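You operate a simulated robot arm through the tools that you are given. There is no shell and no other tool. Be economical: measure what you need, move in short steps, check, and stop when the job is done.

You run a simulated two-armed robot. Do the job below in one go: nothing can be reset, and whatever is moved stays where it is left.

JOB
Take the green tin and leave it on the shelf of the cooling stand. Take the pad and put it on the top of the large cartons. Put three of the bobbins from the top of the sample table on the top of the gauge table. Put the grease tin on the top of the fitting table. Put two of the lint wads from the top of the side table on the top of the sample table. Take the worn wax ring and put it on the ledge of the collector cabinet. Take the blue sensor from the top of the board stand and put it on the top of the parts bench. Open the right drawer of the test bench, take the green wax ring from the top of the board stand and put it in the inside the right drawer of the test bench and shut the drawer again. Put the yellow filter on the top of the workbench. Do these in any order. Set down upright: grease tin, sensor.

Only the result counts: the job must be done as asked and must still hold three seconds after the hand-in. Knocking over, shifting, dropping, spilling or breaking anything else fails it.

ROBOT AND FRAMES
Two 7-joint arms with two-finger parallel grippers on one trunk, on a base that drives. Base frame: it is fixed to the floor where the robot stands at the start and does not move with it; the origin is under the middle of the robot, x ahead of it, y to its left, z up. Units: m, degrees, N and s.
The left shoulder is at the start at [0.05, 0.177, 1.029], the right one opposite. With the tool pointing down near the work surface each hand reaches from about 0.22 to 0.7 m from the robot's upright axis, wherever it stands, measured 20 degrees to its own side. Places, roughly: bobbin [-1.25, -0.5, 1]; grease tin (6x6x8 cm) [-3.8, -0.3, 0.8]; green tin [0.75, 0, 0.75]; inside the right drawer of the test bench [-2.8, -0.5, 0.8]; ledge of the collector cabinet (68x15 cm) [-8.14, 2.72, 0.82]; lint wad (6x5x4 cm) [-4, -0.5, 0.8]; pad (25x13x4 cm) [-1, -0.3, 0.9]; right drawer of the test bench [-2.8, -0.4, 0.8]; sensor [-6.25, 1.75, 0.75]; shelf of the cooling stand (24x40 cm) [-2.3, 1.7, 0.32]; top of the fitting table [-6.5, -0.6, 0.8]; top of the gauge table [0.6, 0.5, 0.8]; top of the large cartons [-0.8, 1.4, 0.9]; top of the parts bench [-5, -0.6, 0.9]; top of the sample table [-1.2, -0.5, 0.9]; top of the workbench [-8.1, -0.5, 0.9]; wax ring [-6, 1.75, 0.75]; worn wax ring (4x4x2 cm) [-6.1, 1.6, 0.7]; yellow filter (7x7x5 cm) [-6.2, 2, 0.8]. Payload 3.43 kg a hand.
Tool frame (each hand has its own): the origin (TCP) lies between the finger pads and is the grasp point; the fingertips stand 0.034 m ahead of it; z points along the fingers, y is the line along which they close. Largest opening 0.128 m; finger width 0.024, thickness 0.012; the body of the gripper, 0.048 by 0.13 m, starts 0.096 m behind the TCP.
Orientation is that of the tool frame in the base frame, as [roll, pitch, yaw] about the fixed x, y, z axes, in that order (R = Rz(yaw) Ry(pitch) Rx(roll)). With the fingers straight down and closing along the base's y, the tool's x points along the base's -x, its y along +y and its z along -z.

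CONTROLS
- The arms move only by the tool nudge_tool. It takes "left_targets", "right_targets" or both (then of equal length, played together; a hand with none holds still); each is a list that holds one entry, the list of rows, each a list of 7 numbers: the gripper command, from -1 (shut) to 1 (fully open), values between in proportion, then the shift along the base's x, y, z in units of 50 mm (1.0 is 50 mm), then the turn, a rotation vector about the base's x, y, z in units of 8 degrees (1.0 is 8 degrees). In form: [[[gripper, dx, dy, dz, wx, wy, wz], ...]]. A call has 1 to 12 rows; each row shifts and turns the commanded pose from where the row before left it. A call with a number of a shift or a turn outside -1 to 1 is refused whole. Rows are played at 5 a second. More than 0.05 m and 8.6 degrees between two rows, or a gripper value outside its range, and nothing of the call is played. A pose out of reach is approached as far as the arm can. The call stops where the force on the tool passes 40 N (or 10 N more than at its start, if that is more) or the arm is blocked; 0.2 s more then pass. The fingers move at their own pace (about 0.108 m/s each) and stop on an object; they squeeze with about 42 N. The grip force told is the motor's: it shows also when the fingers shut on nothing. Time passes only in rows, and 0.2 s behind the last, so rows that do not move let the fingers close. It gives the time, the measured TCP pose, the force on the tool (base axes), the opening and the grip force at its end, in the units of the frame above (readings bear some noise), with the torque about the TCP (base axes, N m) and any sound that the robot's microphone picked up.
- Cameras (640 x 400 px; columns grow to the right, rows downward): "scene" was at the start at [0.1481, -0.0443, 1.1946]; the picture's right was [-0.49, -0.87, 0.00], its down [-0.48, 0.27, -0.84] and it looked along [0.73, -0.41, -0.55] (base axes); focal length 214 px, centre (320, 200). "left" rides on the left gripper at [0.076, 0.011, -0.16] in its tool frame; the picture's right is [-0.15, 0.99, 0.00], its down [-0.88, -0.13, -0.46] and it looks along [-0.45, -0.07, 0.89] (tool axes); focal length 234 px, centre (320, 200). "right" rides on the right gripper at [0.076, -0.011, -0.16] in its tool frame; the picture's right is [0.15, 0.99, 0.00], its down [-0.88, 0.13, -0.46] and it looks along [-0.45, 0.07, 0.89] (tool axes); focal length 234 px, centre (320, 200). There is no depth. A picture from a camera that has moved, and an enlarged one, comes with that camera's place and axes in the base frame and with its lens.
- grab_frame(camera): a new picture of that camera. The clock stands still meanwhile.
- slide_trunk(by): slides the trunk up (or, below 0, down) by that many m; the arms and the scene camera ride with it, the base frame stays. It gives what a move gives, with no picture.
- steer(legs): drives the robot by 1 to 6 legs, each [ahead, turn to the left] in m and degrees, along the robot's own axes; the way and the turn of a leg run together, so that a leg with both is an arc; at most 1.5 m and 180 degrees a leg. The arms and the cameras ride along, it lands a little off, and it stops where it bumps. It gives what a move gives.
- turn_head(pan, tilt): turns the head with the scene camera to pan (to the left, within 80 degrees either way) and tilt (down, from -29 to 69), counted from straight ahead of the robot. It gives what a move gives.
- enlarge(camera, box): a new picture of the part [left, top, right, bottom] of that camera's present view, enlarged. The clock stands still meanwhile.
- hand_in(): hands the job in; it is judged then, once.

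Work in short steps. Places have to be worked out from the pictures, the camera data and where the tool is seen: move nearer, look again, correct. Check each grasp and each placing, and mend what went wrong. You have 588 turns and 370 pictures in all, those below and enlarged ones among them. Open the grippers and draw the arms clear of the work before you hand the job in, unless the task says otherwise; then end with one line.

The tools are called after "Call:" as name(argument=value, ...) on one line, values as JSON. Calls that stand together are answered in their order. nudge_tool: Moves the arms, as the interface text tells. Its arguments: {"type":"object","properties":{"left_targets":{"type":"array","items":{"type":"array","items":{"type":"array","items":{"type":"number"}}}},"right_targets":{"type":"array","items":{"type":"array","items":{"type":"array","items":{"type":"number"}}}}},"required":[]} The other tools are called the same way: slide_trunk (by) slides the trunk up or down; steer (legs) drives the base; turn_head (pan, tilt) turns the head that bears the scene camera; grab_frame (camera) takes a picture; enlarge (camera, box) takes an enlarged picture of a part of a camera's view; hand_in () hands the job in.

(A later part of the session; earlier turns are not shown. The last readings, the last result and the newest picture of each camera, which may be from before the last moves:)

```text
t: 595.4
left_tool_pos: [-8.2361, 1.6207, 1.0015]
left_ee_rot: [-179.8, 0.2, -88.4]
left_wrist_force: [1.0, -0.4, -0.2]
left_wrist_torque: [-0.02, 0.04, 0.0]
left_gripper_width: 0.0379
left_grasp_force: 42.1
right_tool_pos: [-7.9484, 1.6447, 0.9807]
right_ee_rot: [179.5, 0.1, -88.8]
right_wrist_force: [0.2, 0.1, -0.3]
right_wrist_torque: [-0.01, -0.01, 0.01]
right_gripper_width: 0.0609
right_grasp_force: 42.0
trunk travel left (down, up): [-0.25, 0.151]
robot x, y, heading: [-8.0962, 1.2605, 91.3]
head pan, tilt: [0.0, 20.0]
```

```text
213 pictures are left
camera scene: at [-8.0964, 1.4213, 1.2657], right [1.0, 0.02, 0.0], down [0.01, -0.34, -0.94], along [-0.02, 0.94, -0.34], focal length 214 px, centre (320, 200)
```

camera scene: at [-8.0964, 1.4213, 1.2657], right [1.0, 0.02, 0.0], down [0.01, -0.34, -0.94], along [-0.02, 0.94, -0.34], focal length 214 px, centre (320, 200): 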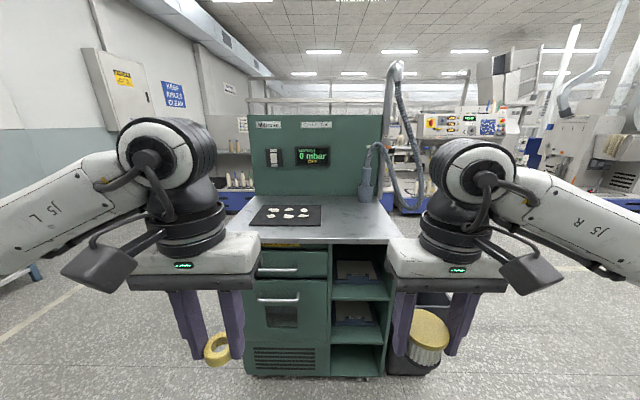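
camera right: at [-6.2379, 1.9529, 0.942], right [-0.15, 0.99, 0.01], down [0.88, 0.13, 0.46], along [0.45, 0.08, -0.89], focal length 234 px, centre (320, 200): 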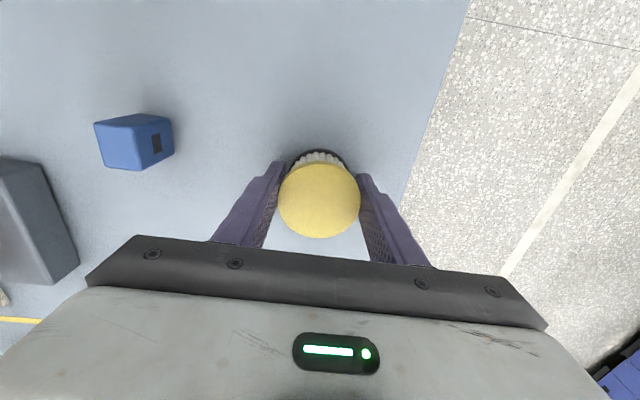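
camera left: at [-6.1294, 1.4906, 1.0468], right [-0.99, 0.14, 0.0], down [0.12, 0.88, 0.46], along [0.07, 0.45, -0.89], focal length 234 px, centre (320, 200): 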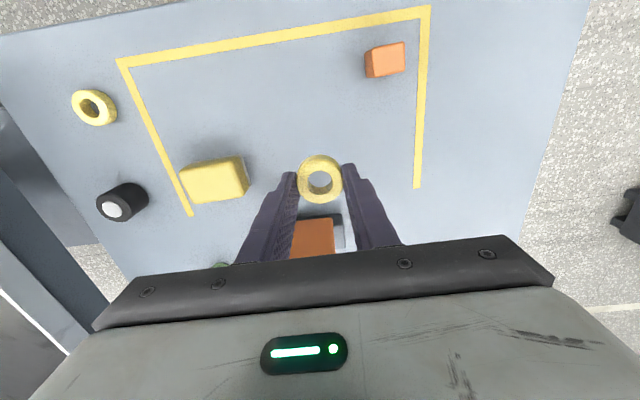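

The cabinet's front top is too deep and too near (y 2.13–2.57) to be the 15 cm ledge at y ≈ 2.72, so the ledge should be behind the panel, on the north side. I drive around the east side to look at the back.

Call:
steer(legs=[[0, -91], [1.15, 0], [0, 90], [1.5, 0], [0.6, 0], [0, 90]])

Call:
turn_head(pan=25, tilt=25)

Call:
grab_frame(camera="scene")

```text
t: 622.6
left_tool_pos: [-7.2379, 3.2204, 1.0028]
left_ee_rot: [-179.8, 0.1, -3.6]
left_wrist_force: [-0.7, -0.8, -0.3]
left_wrist_torque: [0.01, 0.02, 0.01]
left_gripper_width: 0.038
left_grasp_force: 42.0
right_tool_pos: [-7.2362, 3.5093, 0.9817]
right_ee_rot: [179.5, 0.2, -4.1]
right_wrist_force: [0.1, -0.2, -1.4]
right_wrist_torque: [-0.01, 0.0, 0.0]
right_gripper_width: 0.0612
right_grasp_force: 42.3
trunk travel left (down, up): [-0.25, 0.151]
robot x, y, heading: [-6.8616, 3.3279, 175.8]
head pan, tilt: [0.0, 20.0]
```

```text
t: 623.5
left_tool_pos: [-7.2387, 3.2231, 1.0013]
left_ee_rot: [-179.9, 0.2, -3.6]
left_wrist_force: [1.1, 1.0, -0.6]
left_wrist_torque: [0.01, -0.01, 0.01]
left_gripper_width: 0.0379
left_grasp_force: 42.0
right_tool_pos: [-7.2357, 3.5093, 0.9815]
right_ee_rot: [179.5, 0.1, -4.1]
right_wrist_force: [0.1, -0.9, -0.2]
right_wrist_torque: [0.0, -0.01, 0.0]
right_gripper_width: 0.0608
right_grasp_force: 41.9
trunk travel left (down, up): [-0.25, 0.151]
robot x, y, heading: [-6.8643, 3.3316, 175.8]
head pan, tilt: [25.0, 25.0]
```

```text
212 pictures are left
camera scene: at [-7.0188, 3.3016, 1.2577], right [-0.35, 0.94, 0.0], down [0.4, 0.15, -0.91], along [-0.85, -0.32, -0.42], focal length 214 px, centre (320, 200)
```

scene: 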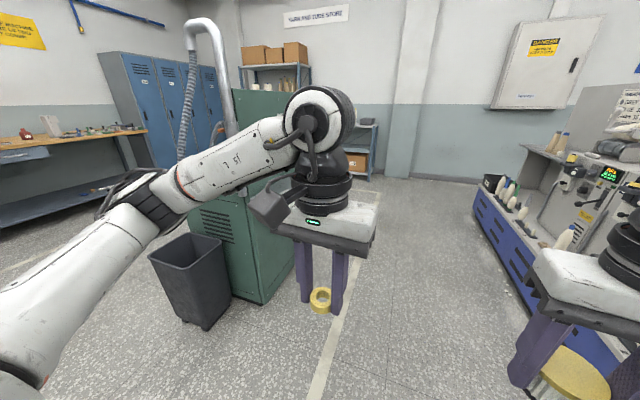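

Call:
steer(legs=[[0.55, 0], [0, 60]])

Call:
turn_head(pan=-20, tilt=30)

Call:
grab_frame(camera="scene")

```text
t: 629.3
left_tool_pos: [-7.4907, 2.9892, 1.0018]
left_ee_rot: [-179.8, 0.2, 57.8]
left_wrist_force: [0.6, -0.7, -1.2]
left_wrist_torque: [0.02, 0.01, 0.0]
left_gripper_width: 0.038
left_grasp_force: 41.5
right_tool_pos: [-7.7425, 3.1268, 0.9805]
right_ee_rot: [179.4, 0.0, 57.2]
right_wrist_force: [0.8, -0.3, -1.3]
right_wrist_torque: [0.0, -0.04, -0.03]
right_gripper_width: 0.0608
right_grasp_force: 42.0
trunk travel left (down, up): [-0.25, 0.151]
robot x, y, heading: [-7.4095, 3.3673, -122.7]
head pan, tilt: [25.0, 25.0]
```

```text
t: 630.5
left_tool_pos: [-7.4911, 2.9891, 1.0018]
left_ee_rot: [-179.9, 0.2, 57.8]
left_wrist_force: [-0.8, 0.3, 0.0]
left_wrist_torque: [0.01, 0.01, 0.05]
left_gripper_width: 0.0379
left_grasp_force: 42.3
right_tool_pos: [-7.7414, 3.1286, 0.9806]
right_ee_rot: [179.6, 0.1, 57.3]
right_wrist_force: [0.0, 0.2, 0.3]
right_wrist_torque: [0.0, -0.01, -0.01]
right_gripper_width: 0.0609
right_grasp_force: 41.8
trunk travel left (down, up): [-0.25, 0.151]
robot x, y, heading: [-7.4085, 3.3674, -123.0]
head pan, tilt: [-20.0, 30.0]
```

```text
211 pictures are left
camera scene: at [-7.5155, 3.2556, 1.2497], right [-0.6, 0.8, 0.0], down [0.4, 0.3, -0.87], along [-0.69, -0.52, -0.5], focal length 214 px, centre (320, 200)
```

scene: 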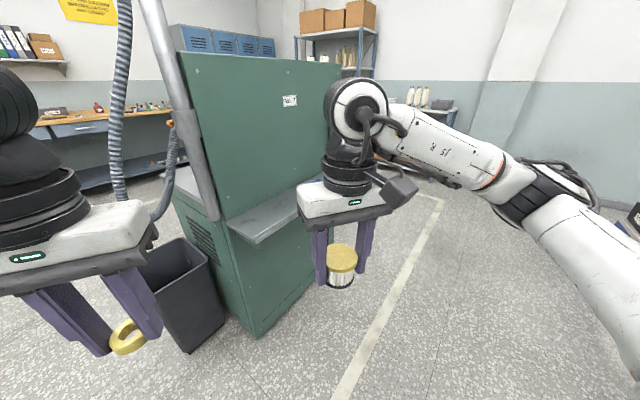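

The ledge is on the back, as expected. I drive to x ≈ −8.15 and face it (−y).

Call:
steer(legs=[[0, -57], [0.75, 0], [0, 90]])

Call:
turn_head(pan=0, tilt=45)

Call:
grab_frame(camera="scene")

```text
t: 640.9
left_tool_pos: [-8.0162, 3.0051, 1.0013]
left_ee_rot: [-179.8, 0.2, 91.3]
left_wrist_force: [0.4, -0.7, -0.2]
left_wrist_torque: [0.01, 0.0, -0.02]
left_gripper_width: 0.0378
left_grasp_force: 41.8
right_tool_pos: [-8.3036, 2.9826, 0.9813]
right_ee_rot: [179.6, 0.0, 91.0]
right_wrist_force: [-0.3, -0.4, 0.2]
right_wrist_torque: [0.01, 0.02, 0.03]
right_gripper_width: 0.0609
right_grasp_force: 42.1
trunk travel left (down, up): [-0.25, 0.151]
robot x, y, heading: [-8.1562, 3.3694, -89.1]
head pan, tilt: [-20.0, 30.0]
```

```text
t: 641.8
left_tool_pos: [-8.0173, 3.0044, 1.0018]
left_ee_rot: [-179.9, 0.2, 91.4]
left_wrist_force: [0.2, -0.2, -0.1]
left_wrist_torque: [0.05, 0.03, 0.04]
left_gripper_width: 0.0376
left_grasp_force: 42.2
right_tool_pos: [-8.3033, 2.9831, 0.9813]
right_ee_rot: [179.5, 0.0, 91.0]
right_wrist_force: [1.0, 0.1, -0.5]
right_wrist_torque: [-0.02, 0.01, 0.0]
right_gripper_width: 0.061
right_grasp_force: 42.1
trunk travel left (down, up): [-0.25, 0.151]
robot x, y, heading: [-8.1567, 3.3691, -89.1]
head pan, tilt: [0.0, 45.0]
```

```text
210 pictures are left
camera scene: at [-8.1544, 3.2172, 1.2271], right [-1.0, -0.01, 0.0], down [-0.01, 0.71, -0.71], along [0.01, -0.71, -0.71], focal length 214 px, centre (320, 200)
```

scene: 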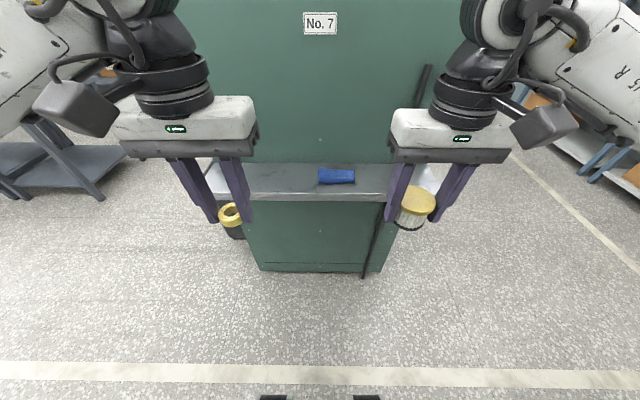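

The ledge spans y 2.64–2.80, with a blue block at x ≈ −8.2. I drive 0.08 m closer and bring the ring over (−8.0, 2.735).

Call:
steer(legs=[[0.08, -1]])

Call:
nudge_tool(left_targets=[[[-1, 0.1, -0.9, 0, 0, 0, 0], [-1, 0.1, -0.9, 0, 0, 0, 0], [-1, 0.1, -0.9, -0.2, 0, 0, 0], [-1, 0.1, -0.9, -0.3, 0, 0, 0]]])

Call:
grab_frame(camera="left")

Call:
grab_frame(camera="scene")

```text
t: 642.8
left_tool_pos: [-8.0222, 2.9231, 1.0011]
left_ee_rot: [-179.9, 0.1, 90.4]
left_wrist_force: [0.6, 0.4, 0.7]
left_wrist_torque: [0.04, 0.0, -0.02]
left_gripper_width: 0.0379
left_grasp_force: 42.0
right_tool_pos: [-8.3084, 2.9053, 0.9813]
right_ee_rot: [179.4, 0.0, 90.1]
right_wrist_force: [-0.8, -0.1, -1.3]
right_wrist_torque: [0.02, -0.03, -0.01]
right_gripper_width: 0.061
right_grasp_force: 42.3
trunk travel left (down, up): [-0.25, 0.151]
robot x, y, heading: [-8.1579, 3.2904, -90.3]
head pan, tilt: [0.0, 45.0]
```

```text
t: 643.8
left_tool_pos: [-8.0033, 2.7436, 0.9761]
left_ee_rot: [-179.8, 0.3, 90.4]
left_wrist_force: [0.2, -0.2, -0.1]
left_wrist_torque: [0.01, 0.02, 0.04]
left_gripper_width: 0.0378
left_grasp_force: 41.9
right_tool_pos: [-8.3097, 2.9056, 0.9824]
right_ee_rot: [179.5, 0.0, 90.0]
right_wrist_force: [-0.6, 0.6, -0.8]
right_wrist_torque: [0.0, -0.01, -0.02]
right_gripper_width: 0.0607
right_grasp_force: 41.6
trunk travel left (down, up): [-0.25, 0.151]
robot x, y, heading: [-8.1577, 3.291, -90.2]
head pan, tilt: [0.0, 45.0]
```

```text
209 pictures are left
camera left: at [-7.9911, 2.8177, 1.1344], right [0.99, -0.14, 0.0], down [-0.12, -0.88, 0.46], along [-0.07, -0.45, -0.89], focal length 234 px, centre (320, 200)
```

left: 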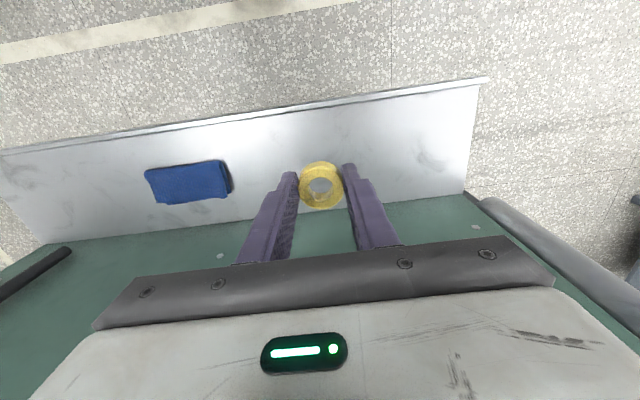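

```text
208 pictures are left
camera scene: at [-8.1566, 3.1376, 1.227], right [-1.0, 0.0, 0.0], down [0.0, 0.71, -0.71], along [0.0, -0.71, -0.71], focal length 214 px, centre (320, 200)
```

scene: 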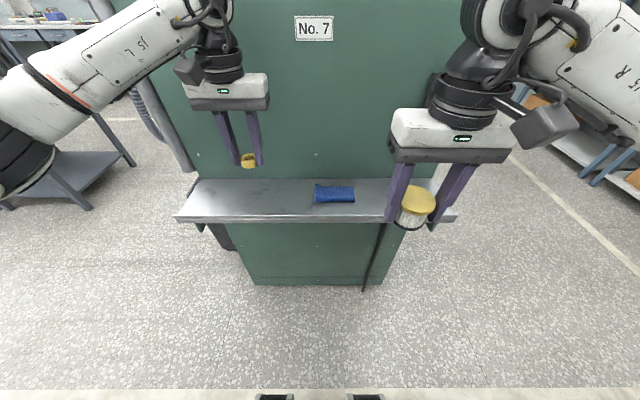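

Over the ledge. I lower to contact around z ≈ 0.855.

Call:
nudge_tool(left_targets=[[[-1, 0, -0.3, -0.8, 0, 0, 0], [-1, 0, 0, -0.8, 0, 0, 0], [-1, 0, 0, -0.5, 0, 0, 0], [-1, 0, 0, -0.1, 0, 0, 0], [-1, 0, 0, 0, 0, 0, 0]]])

Call:
nudge_tool(left_targets=[[[-1, 0, 0, -0.1, 0, 0, 0], [-1, 0, 0, -0.06, 0, 0, 0], [-1, 0, 0, 0, 0, 0, 0]]])

```text
t: 645.0
left_tool_pos: [-8.0013, 2.73, 0.8663]
left_ee_rot: [-179.9, 0.2, 90.5]
left_wrist_force: [-0.2, -0.2, -0.5]
left_wrist_torque: [0.01, 0.0, 0.04]
left_gripper_width: 0.0375
left_grasp_force: 42.3
right_tool_pos: [-8.3085, 2.9058, 0.98]
right_ee_rot: [179.5, 0.0, 89.9]
right_wrist_force: [-0.6, 0.2, -0.7]
right_wrist_torque: [0.02, 0.01, 0.0]
right_gripper_width: 0.061
right_grasp_force: 41.7
trunk travel left (down, up): [-0.25, 0.151]
robot x, y, heading: [-8.159, 3.2908, -90.2]
head pan, tilt: [0.0, 45.0]
```

```text
t: 645.8
left_tool_pos: [-8.0026, 2.7293, 0.8589]
left_ee_rot: [-179.8, 0.2, 90.6]
left_wrist_force: [0.4, 0.6, 0.6]
left_wrist_torque: [0.01, 0.02, -0.02]
left_gripper_width: 0.0375
left_grasp_force: 42.4
right_tool_pos: [-8.3081, 2.9051, 0.9808]
right_ee_rot: [179.4, -0.1, 90.0]
right_wrist_force: [0.6, -0.3, -0.5]
right_wrist_torque: [0.02, -0.01, 0.0]
right_gripper_width: 0.0609
right_grasp_force: 41.5
trunk travel left (down, up): [-0.25, 0.151]
robot x, y, heading: [-8.1575, 3.2899, -89.9]
head pan, tilt: [0.0, 45.0]
```

Call:
nudge_tool(left_targets=[[[-1, 0, 0, -0.08, 0, 0, 0], [-1, 0, 0, -0.05, 0, 0, 0], [-1, 0, 0, 0, 0, 0, 0]]])

Call:
grab_frame(camera="left")

```text
t: 646.6
left_tool_pos: [-8.0031, 2.729, 0.8535]
left_ee_rot: [-179.9, 0.2, 90.4]
left_wrist_force: [-0.1, 0.3, -0.5]
left_wrist_torque: [0.02, 0.01, 0.01]
left_gripper_width: 0.0376
left_grasp_force: 41.8
right_tool_pos: [-8.3096, 2.9044, 0.9816]
right_ee_rot: [179.5, 0.1, 90.1]
right_wrist_force: [-0.6, 0.1, -0.4]
right_wrist_torque: [0.0, 0.05, 0.02]
right_gripper_width: 0.0609
right_grasp_force: 41.6
trunk travel left (down, up): [-0.25, 0.151]
robot x, y, heading: [-8.1563, 3.2909, -90.1]
head pan, tilt: [0.0, 45.0]
```

```text
207 pictures are left
camera left: at [-7.9914, 2.8036, 1.0108], right [0.99, -0.14, 0.0], down [-0.12, -0.88, 0.46], along [-0.07, -0.45, -0.89], focal length 234 px, centre (320, 200)
```

left: 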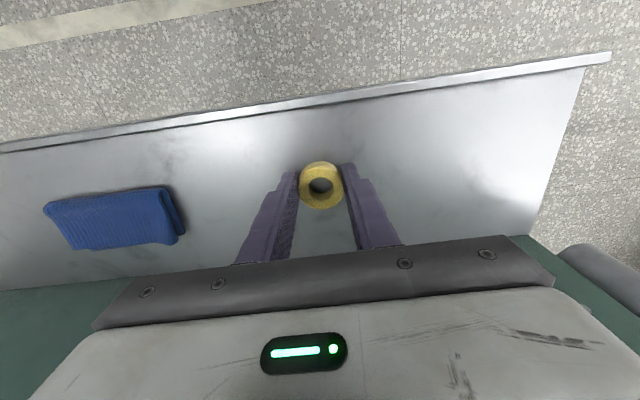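

Not yet touching; a few more millimetres.

Call:
nudge_tool(left_targets=[[[-1, 0, 0, -0.1, 0, 0, 0], [-1, 0, 0, -0.08, 0, 0, 0], [-1, 0, 0, 0, 0, 0, 0]]])

Call:
nudge_tool(left_targets=[[[-1, 0, 0, -0.08, 0, 0, 0], [-1, 0, 0, -0.05, 0, 0, 0], [-1, 0, 0, 0, 0, 0, 0]]])

```text
t: 647.4
left_tool_pos: [-8.0026, 2.7289, 0.8508]
left_ee_rot: [-179.8, 0.8, 90.5]
left_wrist_force: [4.7, 1.3, 35.9]
left_wrist_torque: [0.48, -1.01, -0.13]
left_gripper_width: 0.038
left_grasp_force: 42.0
right_tool_pos: [-8.3102, 2.9082, 0.9833]
right_ee_rot: [179.4, 0.3, 90.0]
right_wrist_force: [0.3, -0.7, -0.9]
right_wrist_torque: [-0.02, 0.01, 0.02]
right_gripper_width: 0.0611
right_grasp_force: 42.0
trunk travel left (down, up): [-0.25, 0.151]
robot x, y, heading: [-8.1568, 3.2924, -90.0]
head pan, tilt: [0.0, 45.0]
```

```text
t: 647.8
left_tool_pos: [-8.0034, 2.7295, 0.8506]
left_ee_rot: [-179.7, 0.9, 90.5]
left_wrist_force: [0.4, 10.9, 14.1]
left_wrist_torque: [0.54, -0.41, 0.37]
left_gripper_width: 0.0382
left_grasp_force: 42.2
right_tool_pos: [-8.3094, 2.9066, 0.9806]
right_ee_rot: [179.5, 0.1, 90.0]
right_wrist_force: [-0.3, 0.6, -1.5]
right_wrist_torque: [0.01, 0.06, 0.01]
right_gripper_width: 0.0608
right_grasp_force: 41.5
trunk travel left (down, up): [-0.25, 0.151]
robot x, y, heading: [-8.157, 3.2897, -90.1]
head pan, tilt: [0.0, 45.0]
stopped in row 1 (left hand): the force on the tool passed its limit at 48 N (the readings are from after the stop); the commanded pose is now the measured one
```

Contact on the ledge. I release and lift.

Call:
nudge_tool(left_targets=[[[-0.1, 0, 0, 0.02, 0, 0, 0], [-0.1, 0, 0, 0, 0, 0, 0], [-0.1, 0, 0, 0.7, 0, 0, 0], [-0.1, 0, 0, 0.9, 0, 0, 0], [-0.1, 0, 0.5, 0.7, 0, 0, 0], [-0.1, 0, 0.9, 0, 0, 0, 0], [-0.1, 0, 0.9, 0, 0, 0, 0], [-0.1, 0, 0.9, 0, 0, 0, 0]]])

Call:
grab_frame(camera="scene")

```text
t: 649.6
left_tool_pos: [-8.0029, 2.8899, 0.961]
left_ee_rot: [-179.9, 0.9, 90.6]
left_wrist_force: [-0.1, 0.0, 0.4]
left_wrist_torque: [0.02, 0.04, -0.03]
left_gripper_width: 0.0576
left_grasp_force: 0.1
right_tool_pos: [-8.3091, 2.9062, 0.9814]
right_ee_rot: [179.5, 0.1, 90.0]
right_wrist_force: [0.5, -0.7, -0.8]
right_wrist_torque: [0.04, 0.01, 0.01]
right_gripper_width: 0.0608
right_grasp_force: 42.2
trunk travel left (down, up): [-0.25, 0.151]
robot x, y, heading: [-8.153, 3.2919, -90.4]
head pan, tilt: [0.0, 45.0]
```

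```text
206 pictures are left
camera scene: at [-8.1563, 3.1382, 1.2272], right [-1.0, 0.0, 0.0], down [0.0, 0.71, -0.71], along [0.0, -0.71, -0.71], focal length 214 px, centre (320, 200)
```

scene: 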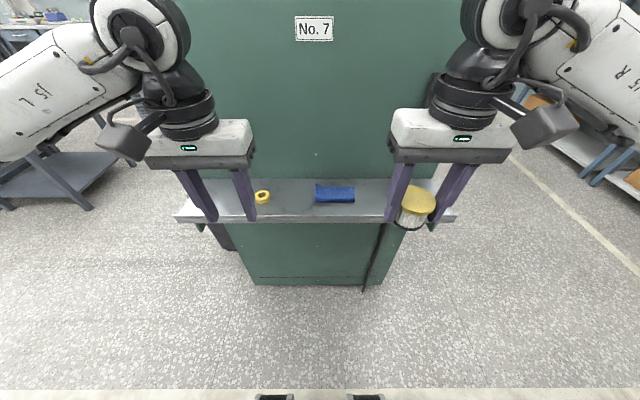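

The worn ring lies on the ledge. Now the yellow filter: I drive back around the east side and down to the workbench at x ≈ −8.1.

Call:
steer(legs=[[-0.12, 0], [0, 90], [1.25, 0], [0, -90], [1.5, 0], [1.4, 0]])

Call:
steer(legs=[[0, -90], [1.1, 0], [0, 90]])

Call:
turn_head(pan=0, tilt=35)

Call:
grab_frame(camera="scene")

```text
t: 678.3
left_tool_pos: [-7.0117, -0.0052, 0.9615]
left_ee_rot: [-179.8, 0.8, 86.5]
left_wrist_force: [-1.0, -0.3, 0.0]
left_wrist_torque: [0.0, -0.05, 0.03]
left_gripper_width: 0.0577
left_grasp_force: 0.0
right_tool_pos: [-7.3158, 0.0342, 0.9813]
right_ee_rot: [179.5, 0.1, 86.0]
right_wrist_force: [1.0, -0.4, -0.5]
right_wrist_torque: [0.0, -0.01, 0.02]
right_gripper_width: 0.0606
right_grasp_force: 42.3
trunk travel left (down, up): [-0.25, 0.151]
robot x, y, heading: [-7.1357, 0.4078, -94.1]
head pan, tilt: [0.0, 45.0]
```

```text
t: 691.6
left_tool_pos: [-8.1038, 0.0498, 0.9613]
left_ee_rot: [-179.8, 0.9, 88.9]
left_wrist_force: [0.1, -0.5, -0.5]
left_wrist_torque: [0.03, 0.04, -0.03]
left_gripper_width: 0.0575
left_grasp_force: 0.0
right_tool_pos: [-8.4083, 0.0762, 0.9816]
right_ee_rot: [179.5, 0.0, 88.5]
right_wrist_force: [-0.2, 0.0, -0.5]
right_wrist_torque: [0.06, -0.02, -0.04]
right_gripper_width: 0.061
right_grasp_force: 41.9
trunk travel left (down, up): [-0.25, 0.151]
robot x, y, heading: [-8.2478, 0.4567, -91.8]
head pan, tilt: [0.0, 45.0]
```

```text
t: 692.3
left_tool_pos: [-8.1026, 0.0496, 0.9606]
left_ee_rot: [-179.7, 0.7, 89.0]
left_wrist_force: [0.1, 0.3, -0.3]
left_wrist_torque: [0.0, 0.0, 0.03]
left_gripper_width: 0.0575
left_grasp_force: 0.0
right_tool_pos: [-8.4086, 0.0757, 0.9807]
right_ee_rot: [179.5, 0.0, 88.5]
right_wrist_force: [0.6, -0.3, -0.6]
right_wrist_torque: [0.03, 0.01, -0.01]
right_gripper_width: 0.0612
right_grasp_force: 41.9
trunk travel left (down, up): [-0.25, 0.151]
robot x, y, heading: [-8.2467, 0.4543, -91.9]
head pan, tilt: [0.0, 35.0]
```

```text
205 pictures are left
camera scene: at [-8.2497, 0.2967, 1.2419], right [-1.0, 0.03, 0.0], down [0.02, 0.57, -0.82], along [-0.02, -0.82, -0.57], focal length 214 px, centre (320, 200)
```

scene: 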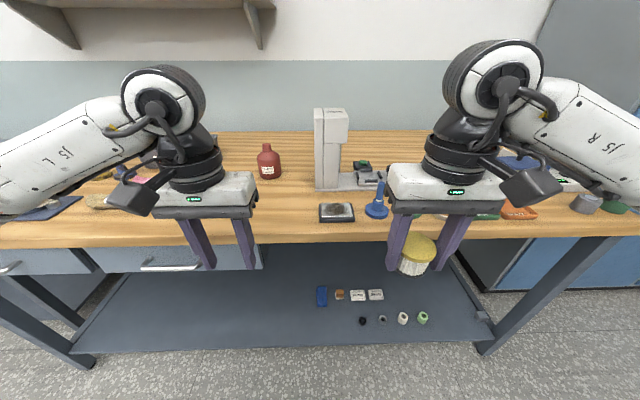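

The free area is between the red bottle and the white stand, around x ≈ −8.17. I raise both hands, shift the base 0.2 m toward +x and look again with the left hand aside.

Call:
nudge_tool(left_targets=[[[-0.1, 0.5, 0, 0.8, 0, 0, 0], [-0.1, 0.5, 0.3, 0.8, 0, 0, 0], [-0.1, 0.8, 0.3, 0, 0, 0, 0], [-0.1, 0.8, 0, 0, 0, 0, 0]]], right_targets=[[[-1, 0, 0, 0.8, 0, 0, 0], [-1, 0, 0, 0.8, 0, 0, 0], [-1, 0, 0, 0, 0, 0, 0], [-1, 0, 0, 0, 0, 0, 0]]])

Call:
steer(legs=[[0, 91], [0.2, 0], [0, -90]])

Call:
turn_head(pan=0, tilt=45)

Call:
grab_frame(camera="scene")

```text
t: 693.3
left_tool_pos: [-7.9717, 0.0775, 1.0412]
left_ee_rot: [-179.7, 0.6, 88.9]
left_wrist_force: [-0.2, 0.4, -0.5]
left_wrist_torque: [-0.01, 0.0, -0.02]
left_gripper_width: 0.0576
left_grasp_force: 0.1
right_tool_pos: [-8.409, 0.0771, 1.0609]
right_ee_rot: [179.4, 0.0, 88.5]
right_wrist_force: [-0.2, -1.4, -0.1]
right_wrist_torque: [0.0, 0.02, 0.02]
right_gripper_width: 0.0611
right_grasp_force: 42.0
trunk travel left (down, up): [-0.25, 0.151]
robot x, y, heading: [-8.2479, 0.4553, -91.6]
head pan, tilt: [0.0, 35.0]
```

```text
t: 702.7
left_tool_pos: [-7.7698, 0.0814, 1.0421]
left_ee_rot: [-179.8, 0.8, 89.1]
left_wrist_force: [-1.1, 0.4, 1.1]
left_wrist_torque: [0.02, 0.0, -0.02]
left_gripper_width: 0.0573
left_grasp_force: 0.1
right_tool_pos: [-8.205, 0.081, 1.0612]
right_ee_rot: [179.5, 0.1, 88.7]
right_wrist_force: [0.3, -0.1, -0.3]
right_wrist_torque: [0.02, 0.01, 0.03]
right_gripper_width: 0.0608
right_grasp_force: 41.9
trunk travel left (down, up): [-0.25, 0.151]
robot x, y, heading: [-8.044, 0.4547, -91.3]
head pan, tilt: [0.0, 35.0]
```

```text
t: 703.5
left_tool_pos: [-7.7685, 0.0815, 1.0413]
left_ee_rot: [-179.7, 0.7, 89.2]
left_wrist_force: [-0.3, 0.2, -0.7]
left_wrist_torque: [0.01, 0.01, -0.03]
left_gripper_width: 0.0576
left_grasp_force: 0.0
right_tool_pos: [-8.2045, 0.0789, 1.0617]
right_ee_rot: [179.4, 0.0, 88.6]
right_wrist_force: [0.0, 0.4, 0.7]
right_wrist_torque: [0.04, -0.01, 0.02]
right_gripper_width: 0.0609
right_grasp_force: 42.2
trunk travel left (down, up): [-0.25, 0.151]
robot x, y, heading: [-8.0441, 0.4573, -91.3]
head pan, tilt: [0.0, 45.0]
```

```text
204 pictures are left
camera scene: at [-8.0464, 0.3061, 1.2271], right [-1.0, 0.03, 0.0], down [0.02, 0.71, -0.71], along [-0.02, -0.71, -0.71], focal length 214 px, centre (320, 200)
```

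scene: 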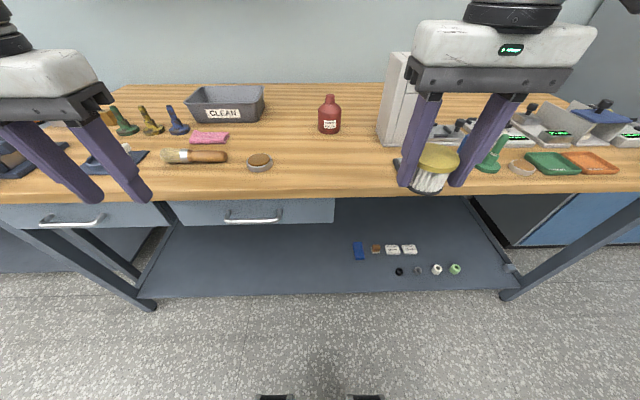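

Free spot in front of the red bottle, about (−8.07, −0.17). I drive 0.15 m ahead and bring the filter over it.

Call:
steer(legs=[[0.15, 1]])

Call:
nudge_tool(right_targets=[[[-1, 0.7, -0.5, 0, 0, 0, 0], [-1, 0.7, -0.5, 0, 0, 0, 0], [-1, 0.7, -0.5, 0, 0, 0, 0], [-1, 0.6, -0.5, 0, 0, 0, 0]]])

Call:
grab_frame(camera="right")

Call:
grab_frame(camera="scene")

```text
t: 704.8
left_tool_pos: [-7.7661, -0.0639, 1.0406]
left_ee_rot: [-179.9, 0.9, 90.0]
left_wrist_force: [-0.9, -0.2, -0.5]
left_wrist_torque: [0.01, -0.03, -0.02]
left_gripper_width: 0.0576
left_grasp_force: 0.1
right_tool_pos: [-8.2029, -0.0725, 1.0596]
right_ee_rot: [179.4, 0.0, 89.5]
right_wrist_force: [-0.1, -0.3, -0.9]
right_wrist_torque: [0.02, 0.02, 0.02]
right_gripper_width: 0.0607
right_grasp_force: 41.8
trunk travel left (down, up): [-0.25, 0.151]
robot x, y, heading: [-8.0446, 0.309, -90.7]
head pan, tilt: [0.0, 45.0]
```

```text
t: 705.8
left_tool_pos: [-7.7652, -0.0636, 1.0409]
left_ee_rot: [-179.7, 0.9, 89.9]
left_wrist_force: [0.7, -0.4, -0.3]
left_wrist_torque: [-0.01, 0.02, 0.02]
left_gripper_width: 0.0576
left_grasp_force: 0.1
right_tool_pos: [-8.0667, -0.1733, 1.0603]
right_ee_rot: [179.6, 0.0, 89.5]
right_wrist_force: [-0.1, 0.5, -0.2]
right_wrist_torque: [0.02, 0.02, 0.0]
right_gripper_width: 0.0611
right_grasp_force: 41.6
trunk travel left (down, up): [-0.25, 0.151]
robot x, y, heading: [-8.0476, 0.3104, -90.7]
head pan, tilt: [0.0, 45.0]
```

```text
203 pictures are left
camera right: at [-8.0775, -0.0969, 1.2196], right [0.99, 0.14, 0.01], down [0.12, -0.88, 0.46], along [0.07, -0.45, -0.89], focal length 234 px, centre (320, 200)
```

right: 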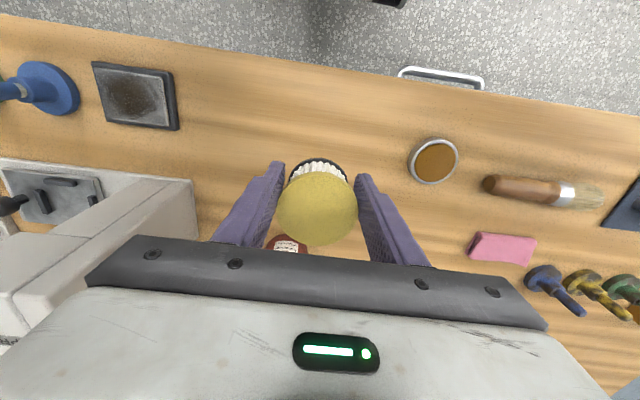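

```text
202 pictures are left
camera scene: at [-8.0464, 0.1566, 1.227], right [-1.0, 0.01, 0.0], down [0.01, 0.71, -0.71], along [-0.01, -0.71, -0.71], focal length 214 px, centre (320, 200)
```

scene: 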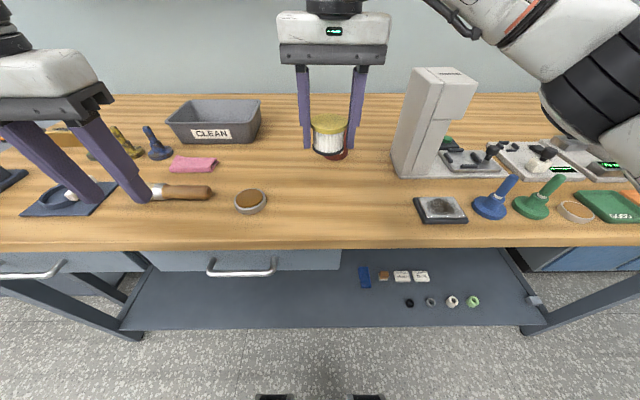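

The spot is clear. I lower to contact.

Call:
nudge_tool(right_targets=[[[-1, 0, 0, -0.8, 0, 0, 0], [-1, 0, 0, -0.7, 0, 0, 0], [-1, 0, 0, -0.4, 0, 0, 0], [-1, 0, 0, -0.12, 0, 0, 0], [-1, 0, 0, 0, 0, 0, 0]]])

Call:
nudge_tool(right_targets=[[[-1, 0, 0, -0.1, 0, 0, 0], [-1, 0, 0, -0.06, 0, 0, 0], [-1, 0, 0, 0, 0, 0, 0]]])

```text
t: 707.0
left_tool_pos: [-7.7659, -0.063, 1.0418]
left_ee_rot: [-179.8, 0.9, 90.0]
left_wrist_force: [0.0, 0.3, 0.8]
left_wrist_torque: [0.0, -0.03, -0.01]
left_gripper_width: 0.0574
left_grasp_force: 0.1
right_tool_pos: [-8.0675, -0.1717, 0.9589]
right_ee_rot: [179.6, 0.1, 89.5]
right_wrist_force: [-0.3, 0.4, -0.9]
right_wrist_torque: [0.02, 0.03, -0.02]
right_gripper_width: 0.0609
right_grasp_force: 42.4
trunk travel left (down, up): [-0.25, 0.151]
robot x, y, heading: [-8.0449, 0.3062, -91.0]
head pan, tilt: [0.0, 45.0]
```

```text
t: 707.8
left_tool_pos: [-7.7666, -0.0631, 1.0422]
left_ee_rot: [-179.8, 0.8, 90.0]
left_wrist_force: [-0.6, 0.2, 1.1]
left_wrist_torque: [0.0, 0.01, -0.01]
left_gripper_width: 0.0576
left_grasp_force: 0.2
right_tool_pos: [-8.0666, -0.1722, 0.951]
right_ee_rot: [179.6, 0.0, 89.5]
right_wrist_force: [-0.4, 0.9, -0.9]
right_wrist_torque: [-0.01, -0.02, -0.05]
right_gripper_width: 0.0609
right_grasp_force: 42.1
trunk travel left (down, up): [-0.25, 0.151]
robot x, y, heading: [-8.0454, 0.3068, -90.8]
head pan, tilt: [0.0, 45.0]
```

Call:
nudge_tool(right_targets=[[[-1, 0, 0, -0.1, 0, 0, 0], [-1, 0, 0, -0.1, 0, 0, 0], [-1, 0, 0, 0, 0, 0, 0]]])

Call:
enlarge(camera="scene", box=[260, 60, 400, 220])

```text
t: 708.6
left_tool_pos: [-7.7666, -0.0628, 1.0409]
left_ee_rot: [-179.8, 0.8, 90.0]
left_wrist_force: [-0.1, -0.6, 0.4]
left_wrist_torque: [0.01, 0.02, 0.01]
left_gripper_width: 0.0577
left_grasp_force: 0.1
right_tool_pos: [-8.066, -0.173, 0.9408]
right_ee_rot: [179.6, 0.1, 89.5]
right_wrist_force: [0.1, -1.0, -0.4]
right_wrist_torque: [0.02, 0.0, 0.01]
right_gripper_width: 0.061
right_grasp_force: 41.8
trunk travel left (down, up): [-0.25, 0.151]
robot x, y, heading: [-8.0438, 0.3089, -90.8]
head pan, tilt: [0.0, 45.0]
```

```text
2.50 times, centred on (330, 140) of scene
camera zoom: at [-8.047, 0.1567, 1.2271], right [-1.0, 0.01, 0.0], down [0.01, 0.71, -0.71], along [-0.01, -0.71, -0.71], focal length 536 px, centre (295, 350)
```

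zoom: 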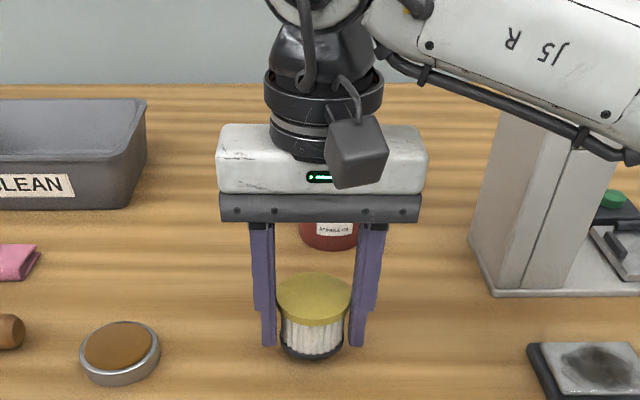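

Call:
nudge_tool(right_targets=[[[-1, 0, 0, -0.08, 0, 0, 0], [-1, 0, 0, -0.08, 0, 0, 0], [-1, 0, 0, 0, 0, 0, 0]]])

Call:
nudge_tool(right_targets=[[[-1, 0, 0, -0.08, 0, 0, 0], [-1, 0, 0, 0, 0, 0, 0]]])

```text
t: 709.4
left_tool_pos: [-7.7655, -0.0639, 1.0414]
left_ee_rot: [-179.8, 0.8, 90.0]
left_wrist_force: [0.2, -0.4, 0.2]
left_wrist_torque: [0.0, 0.01, 0.02]
left_gripper_width: 0.0577
left_grasp_force: 0.0
right_tool_pos: [-8.0667, -0.1722, 0.9325]
right_ee_rot: [179.5, 0.0, 89.6]
right_wrist_force: [0.0, 0.1, -0.7]
right_wrist_torque: [0.0, -0.02, -0.02]
right_gripper_width: 0.0608
right_grasp_force: 42.1
trunk travel left (down, up): [-0.25, 0.151]
robot x, y, heading: [-8.0492, 0.3092, -90.5]
head pan, tilt: [0.0, 45.0]
```

```text
t: 710.0
left_tool_pos: [-7.7671, -0.0627, 1.0403]
left_ee_rot: [-179.8, 0.8, 90.1]
left_wrist_force: [-0.2, -0.4, -0.8]
left_wrist_torque: [-0.02, -0.03, -0.01]
left_gripper_width: 0.0577
left_grasp_force: 0.2
right_tool_pos: [-8.0671, -0.1726, 0.9299]
right_ee_rot: [179.5, 0.0, 89.5]
right_wrist_force: [-0.1, -0.4, -0.1]
right_wrist_torque: [0.01, -0.02, -0.01]
right_gripper_width: 0.0611
right_grasp_force: 42.0
trunk travel left (down, up): [-0.25, 0.151]
robot x, y, heading: [-8.0468, 0.3068, -90.8]
head pan, tilt: [0.0, 45.0]
```

Call:
nudge_tool(right_targets=[[[-1, 0, 0, -0.1, 0, 0, 0], [-1, 0, 0, -0.08, 0, 0, 0], [-1, 0, 0, 0, 0, 0, 0]]])

Call:
nudge_tool(right_targets=[[[-1, 0, 0, -0.08, 0, 0, 0], [-1, 0, 0, 0, 0, 0, 0]]])

```text
t: 710.8
left_tool_pos: [-7.767, -0.0625, 1.0422]
left_ee_rot: [-179.8, 1.0, 90.0]
left_wrist_force: [0.2, 0.4, -0.2]
left_wrist_torque: [0.03, -0.02, 0.0]
left_gripper_width: 0.0575
left_grasp_force: 0.1
right_tool_pos: [-8.0681, -0.1728, 0.9226]
right_ee_rot: [179.3, 0.3, 89.5]
right_wrist_force: [-1.4, -0.4, 13.6]
right_wrist_torque: [-0.18, 0.39, 0.01]
right_gripper_width: 0.0609
right_grasp_force: 41.5
trunk travel left (down, up): [-0.25, 0.151]
robot x, y, heading: [-8.0481, 0.3097, -90.6]
head pan, tilt: [0.0, 45.0]
```

```text
t: 711.4
left_tool_pos: [-7.7672, -0.0626, 1.0444]
left_ee_rot: [-179.9, 1.0, 90.0]
left_wrist_force: [-0.2, 0.6, 0.2]
left_wrist_torque: [0.01, -0.01, -0.03]
left_gripper_width: 0.0576
left_grasp_force: 0.1
right_tool_pos: [-8.0672, -0.1736, 0.9214]
right_ee_rot: [179.2, 0.5, 89.4]
right_wrist_force: [-1.7, -2.6, 35.5]
right_wrist_torque: [-0.05, 0.22, -0.05]
right_gripper_width: 0.0607
right_grasp_force: 41.7
trunk travel left (down, up): [-0.25, 0.151]
robot x, y, heading: [-8.0459, 0.3058, -90.8]
head pan, tilt: [0.0, 45.0]
```

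Firm contact. I release and lift.

Call:
nudge_tool(right_targets=[[[0.3, 0, 0, 0.08, 0, 0, 0], [0.3, 0, 0, 0, 0, 0, 0], [0.3, 0, 0, 0.7, 0, 0, 0], [0.3, 0, 0, 0.9, 0, 0, 0], [0.3, 0, 0.4, 0.8, 0, 0, 0], [0.3, -0.5, 0.7, 0, 0, 0, 0], [0.3, -0.5, 0.7, 0, 0, 0, 0]]])

Call:
grab_frame(camera="scene")

```text
t: 713.0
left_tool_pos: [-7.7664, -0.0631, 1.0425]
left_ee_rot: [-179.9, 0.8, 90.0]
left_wrist_force: [-0.3, 0.2, -0.3]
left_wrist_torque: [0.03, 0.04, 0.03]
left_gripper_width: 0.0576
left_grasp_force: 0.1
right_tool_pos: [-8.1179, -0.0817, 1.0406]
right_ee_rot: [179.5, 0.1, 89.4]
right_wrist_force: [0.3, 0.5, 0.5]
right_wrist_torque: [0.02, -0.01, -0.01]
right_gripper_width: 0.0834
right_grasp_force: 0.1
trunk travel left (down, up): [-0.25, 0.151]
robot x, y, heading: [-8.0466, 0.3115, -90.5]
head pan, tilt: [0.0, 45.0]
```

```text
200 pictures are left
camera scene: at [-8.0473, 0.157, 1.2272], right [-1.0, 0.01, 0.0], down [0.01, 0.71, -0.71], along [-0.01, -0.71, -0.71], focal length 214 px, centre (320, 200)
```

scene: 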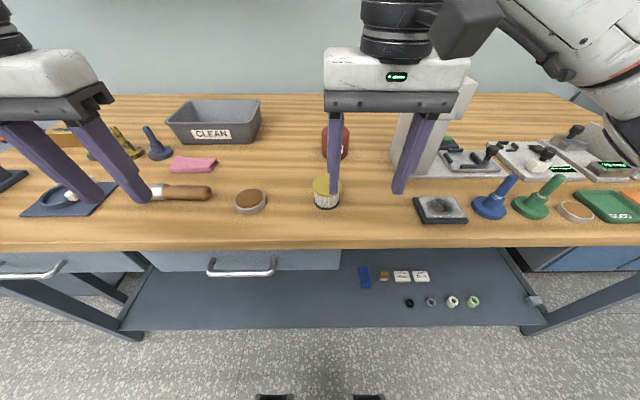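

The filter stands on the workbench. Next, the blue sensor (left hand, from the stand's left side). I drive there.

Call:
steer(legs=[[-0.2, 0], [0, 91], [1.15, 0], [0, 90], [1.2, 0], [0, -91]])

Call:
turn_head(pan=10, tilt=45)

Call:
grab_frame(camera="scene")

```text
t: 737.3
left_tool_pos: [-6.581, 2.0463, 1.0411]
left_ee_rot: [-179.9, 0.7, -175.7]
left_wrist_force: [0.8, 0.6, -0.3]
left_wrist_torque: [-0.02, 0.0, -0.01]
left_gripper_width: 0.0576
left_grasp_force: 0.1
right_tool_pos: [-6.5378, 1.6978, 1.0385]
right_ee_rot: [179.5, 0.1, -176.3]
right_wrist_force: [-0.8, -0.3, -1.0]
right_wrist_torque: [0.0, 0.0, 0.02]
right_gripper_width: 0.0831
right_grasp_force: 0.0
trunk travel left (down, up): [-0.25, 0.151]
robot x, y, heading: [-6.9326, 1.7422, 3.6]
head pan, tilt: [0.0, 45.0]
```

```text
t: 738.0
left_tool_pos: [-6.5823, 2.0473, 1.0413]
left_ee_rot: [-179.7, 0.8, -175.7]
left_wrist_force: [-0.4, 0.1, -0.2]
left_wrist_torque: [-0.01, 0.03, -0.01]
left_gripper_width: 0.0577
left_grasp_force: 0.2
right_tool_pos: [-6.5369, 1.6977, 1.0379]
right_ee_rot: [179.5, 0.1, -176.2]
right_wrist_force: [-0.5, -0.8, 0.6]
right_wrist_torque: [-0.02, -0.02, 0.01]
right_gripper_width: 0.0831
right_grasp_force: 0.1
trunk travel left (down, up): [-0.25, 0.151]
robot x, y, heading: [-6.9282, 1.7402, 3.6]
head pan, tilt: [10.0, 45.0]
```

```text
199 pictures are left
camera scene: at [-6.7817, 1.7632, 1.2271], right [0.24, -0.97, 0.0], down [-0.69, -0.17, -0.71], along [0.69, 0.17, -0.71], focal length 214 px, centre (320, 200)
```

scene: 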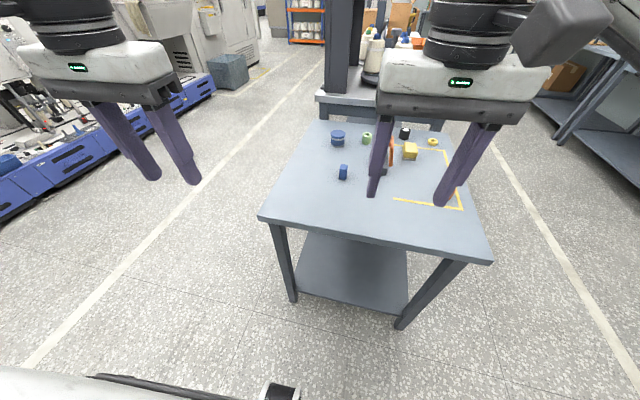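

Call:
steer(legs=[[0.22, -3.6]])

Call:
nudge_tool(left_targets=[[[0, 0.55, -0.65, 0, 0, 0, 0], [0, 0.55, -0.65, 0, 0, 0, 0], [0, 0.6, -0.7, -0.2, 0, 0, 0], [0, 0.6, -0.7, -0.3, 0, 0, 0], [0, 0.6, -0.6, -0.5, 0, 0, 0], [0, 0.5, -0.5, -0.6, 0, 0, 0]]], right_targets=[[[0.3, -0.3, -0.8, 0, 0, 0, 0], [0.3, -0.3, -0.8, 0, 0, 0, 0], [0.3, -0.3, -0.8, 0, 0, 0, 0], [0.3, 0, 0, 0, 0, 0, 0], [0.3, 0, 0, 0, 0, 0, 0], [0.3, 0, 0, 0, 0, 0, 0]]])

Call:
grab_frame(camera="left")

Call:
grab_frame(camera="scene")

```text
t: 739.7
left_tool_pos: [-6.3459, 2.0306, 1.0417]
left_ee_rot: [-179.7, 0.7, -179.4]
left_wrist_force: [-0.1, 0.6, 0.2]
left_wrist_torque: [0.0, 0.02, -0.02]
left_gripper_width: 0.0576
left_grasp_force: 0.1
right_tool_pos: [-6.3242, 1.6787, 1.0391]
right_ee_rot: [179.5, 0.1, -179.8]
right_wrist_force: [-0.1, -0.4, -0.6]
right_wrist_torque: [0.0, 0.01, 0.02]
right_gripper_width: 0.0832
right_grasp_force: 0.1
trunk travel left (down, up): [-0.25, 0.151]
robot x, y, heading: [-6.7131, 1.7476, 0.0]
head pan, tilt: [10.0, 45.0]
```

```text
t: 741.1
left_tool_pos: [-6.175, 1.8379, 0.9633]
left_ee_rot: [-179.8, 0.8, -179.4]
left_wrist_force: [0.2, -0.5, 0.2]
left_wrist_torque: [0.04, 0.0, -0.03]
left_gripper_width: 0.0641
left_grasp_force: 0.1
right_tool_pos: [-6.3684, 1.5589, 1.0364]
right_ee_rot: [179.5, 0.0, -179.9]
right_wrist_force: [0.0, 0.5, -0.3]
right_wrist_torque: [0.0, 0.0, 0.03]
right_gripper_width: 0.0831
right_grasp_force: 0.0
trunk travel left (down, up): [-0.25, 0.151]
robot x, y, heading: [-6.7161, 1.7435, 0.1]
head pan, tilt: [10.0, 45.0]
```

```text
198 pictures are left
camera left: at [-6.2527, 1.8466, 1.1203], right [0.14, 0.99, 0.0], down [0.88, -0.12, 0.47], along [0.46, -0.07, -0.88], focal length 234 px, centre (320, 200)
```

left: 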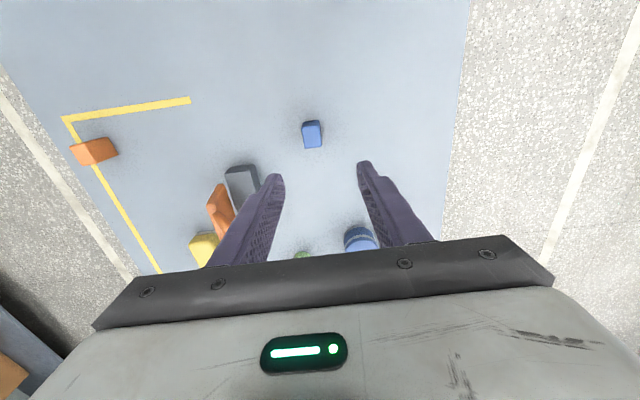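

```text
197 pictures are left
camera scene: at [-6.564, 1.7603, 1.227], right [0.17, -0.98, 0.0], down [-0.7, -0.12, -0.71], along [0.7, 0.12, -0.71], focal length 214 px, centre (320, 200)
```

scene: 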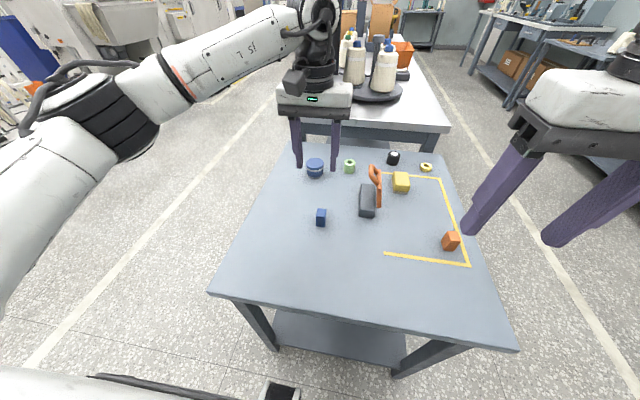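

Sensor at (−6.178, 1.824). I centre and lower.

Call:
nudge_tool(left_targets=[[[0, -0.06, -0.28, -0.9, 0, 0, 0], [0, 0, 0, -0.9, 0, 0, 0], [0, 0, 0, -0.9, 0, 0, 0]]])

Call:
grab_frame(camera="left")

```text
t: 741.9
left_tool_pos: [-6.1793, 1.8274, 0.825]
left_ee_rot: [-179.7, 0.8, -179.4]
left_wrist_force: [-0.5, 0.3, 0.1]
left_wrist_torque: [-0.01, -0.02, 0.0]
left_gripper_width: 0.064
left_grasp_force: 0.0
right_tool_pos: [-6.3687, 1.5579, 1.0382]
right_ee_rot: [179.5, 0.2, -179.7]
right_wrist_force: [0.3, -0.6, 0.0]
right_wrist_torque: [0.0, 0.01, 0.0]
right_gripper_width: 0.0831
right_grasp_force: 0.1
trunk travel left (down, up): [-0.25, 0.151]
robot x, y, heading: [-6.7172, 1.7516, -0.1]
head pan, tilt: [10.0, 45.0]
```

```text
196 pictures are left
camera left: at [-6.2576, 1.8373, 0.9826], right [0.14, 0.99, 0.0], down [0.88, -0.12, 0.47], along [0.46, -0.07, -0.88], focal length 234 px, centre (320, 200)
```

left: 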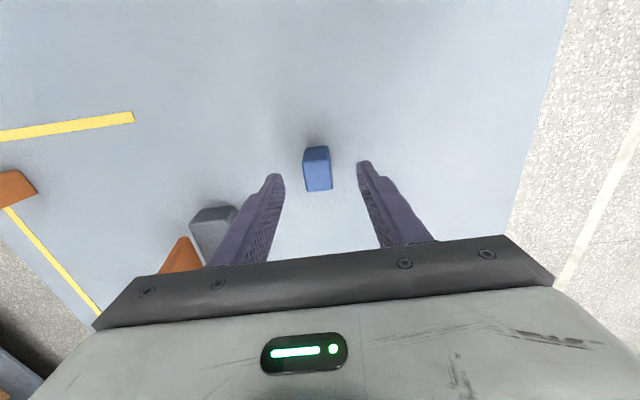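

Call:
nudge_tool(left_targets=[[[0, 0.04, -0.06, -0.75, 0, 0, 0], [-1, 0, 0, 0, 0, 0, 0], [-1, 0, 0, 0, 0, 0, 0], [-1, 0, 0, 0, 0, 0, 0]]])

Call:
grab_frame(camera="left")

```text
t: 742.9
left_tool_pos: [-6.1766, 1.8263, 0.7871]
left_ee_rot: [-179.7, 0.7, -179.4]
left_wrist_force: [0.8, -0.6, -0.4]
left_wrist_torque: [-0.01, -0.02, -0.02]
left_gripper_width: 0.0248
left_grasp_force: 42.4
right_tool_pos: [-6.3691, 1.5589, 1.0378]
right_ee_rot: [179.5, 0.2, -179.8]
right_wrist_force: [-0.1, 0.0, 0.7]
right_wrist_torque: [-0.02, -0.01, 0.01]
right_gripper_width: 0.083
right_grasp_force: 0.0
trunk travel left (down, up): [-0.25, 0.151]
robot x, y, heading: [-6.7146, 1.745, 0.0]
head pan, tilt: [10.0, 45.0]
```

```text
195 pictures are left
camera left: at [-6.2549, 1.8348, 0.9448], right [0.14, 0.99, 0.0], down [0.88, -0.12, 0.47], along [0.46, -0.07, -0.88], focal length 234 px, centre (320, 200)
```

left: 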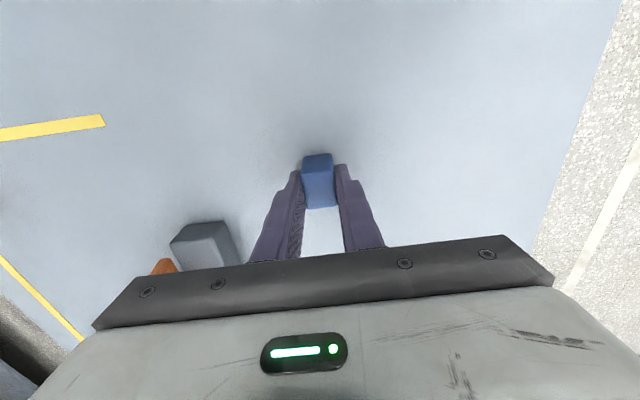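

Gripped. I lift and retract, then drive around to the front of the stand for the green ring.

Call:
nudge_tool(left_targets=[[[-1, 0, 0, 0.6, 0, 0, 0], [-1, 0, 0, 0.9, 0, 0, 0], [-1, 0, 0, 0.9, 0, 0, 0], [-1, 0, 0, 0.9, 0, 0, 0], [-1, 0, 0, 0.9, 0, 0, 0], [-1, -0.8, 0.3, 0, 0, 0, 0], [-1, -0.8, 0.3, 0, 0, 0, 0], [-1, -0.8, 0.3, 0, 0, 0, 0]]])

Call:
grab_frame(camera="scene")

Call:
steer(legs=[[-0.2, 0], [0, -90], [1.05, 0], [0, 90], [0.88, 0], [0, 90]])

```text
t: 744.7
left_tool_pos: [-6.297, 1.8708, 0.9983]
left_ee_rot: [-179.7, 0.8, -179.6]
left_wrist_force: [0.4, 0.1, 0.3]
left_wrist_torque: [0.01, 0.01, -0.03]
left_gripper_width: 0.0246
left_grasp_force: 41.4
right_tool_pos: [-6.3697, 1.5581, 1.0375]
right_ee_rot: [179.6, 0.1, -179.8]
right_wrist_force: [0.1, 0.1, -0.1]
right_wrist_torque: [0.01, 0.02, 0.0]
right_gripper_width: 0.0833
right_grasp_force: 0.1
trunk travel left (down, up): [-0.25, 0.151]
robot x, y, heading: [-6.714, 1.7453, -0.1]
head pan, tilt: [10.0, 45.0]
```

```text
194 pictures are left
camera scene: at [-6.5645, 1.7609, 1.2272], right [0.17, -0.98, 0.0], down [-0.7, -0.12, -0.71], along [0.7, 0.12, -0.71], focal length 214 px, centre (320, 200)
```

scene: 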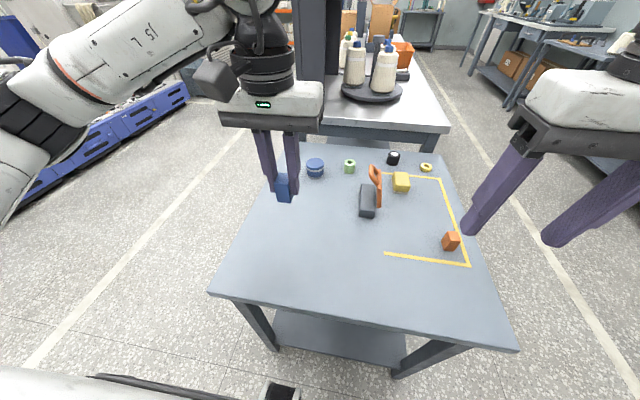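

```text
t: 767.2
left_tool_pos: [-6.2053, 1.0934, 0.9981]
left_ee_rot: [-179.7, 0.8, -90.1]
left_wrist_force: [1.2, -0.7, -0.8]
left_wrist_torque: [0.0, 0.0, 0.04]
left_gripper_width: 0.0246
left_grasp_force: 42.4
right_tool_pos: [-5.8949, 1.0167, 1.0366]
right_ee_rot: [179.5, 0.1, -90.6]
right_wrist_force: [-0.3, -0.3, -0.4]
right_wrist_torque: [-0.01, 0.04, -0.03]
right_gripper_width: 0.0832
right_grasp_force: 0.1
trunk travel left (down, up): [-0.25, 0.151]
robot x, y, heading: [-6.0876, 0.6768, 88.9]
head pan, tilt: [10.0, 45.0]
```

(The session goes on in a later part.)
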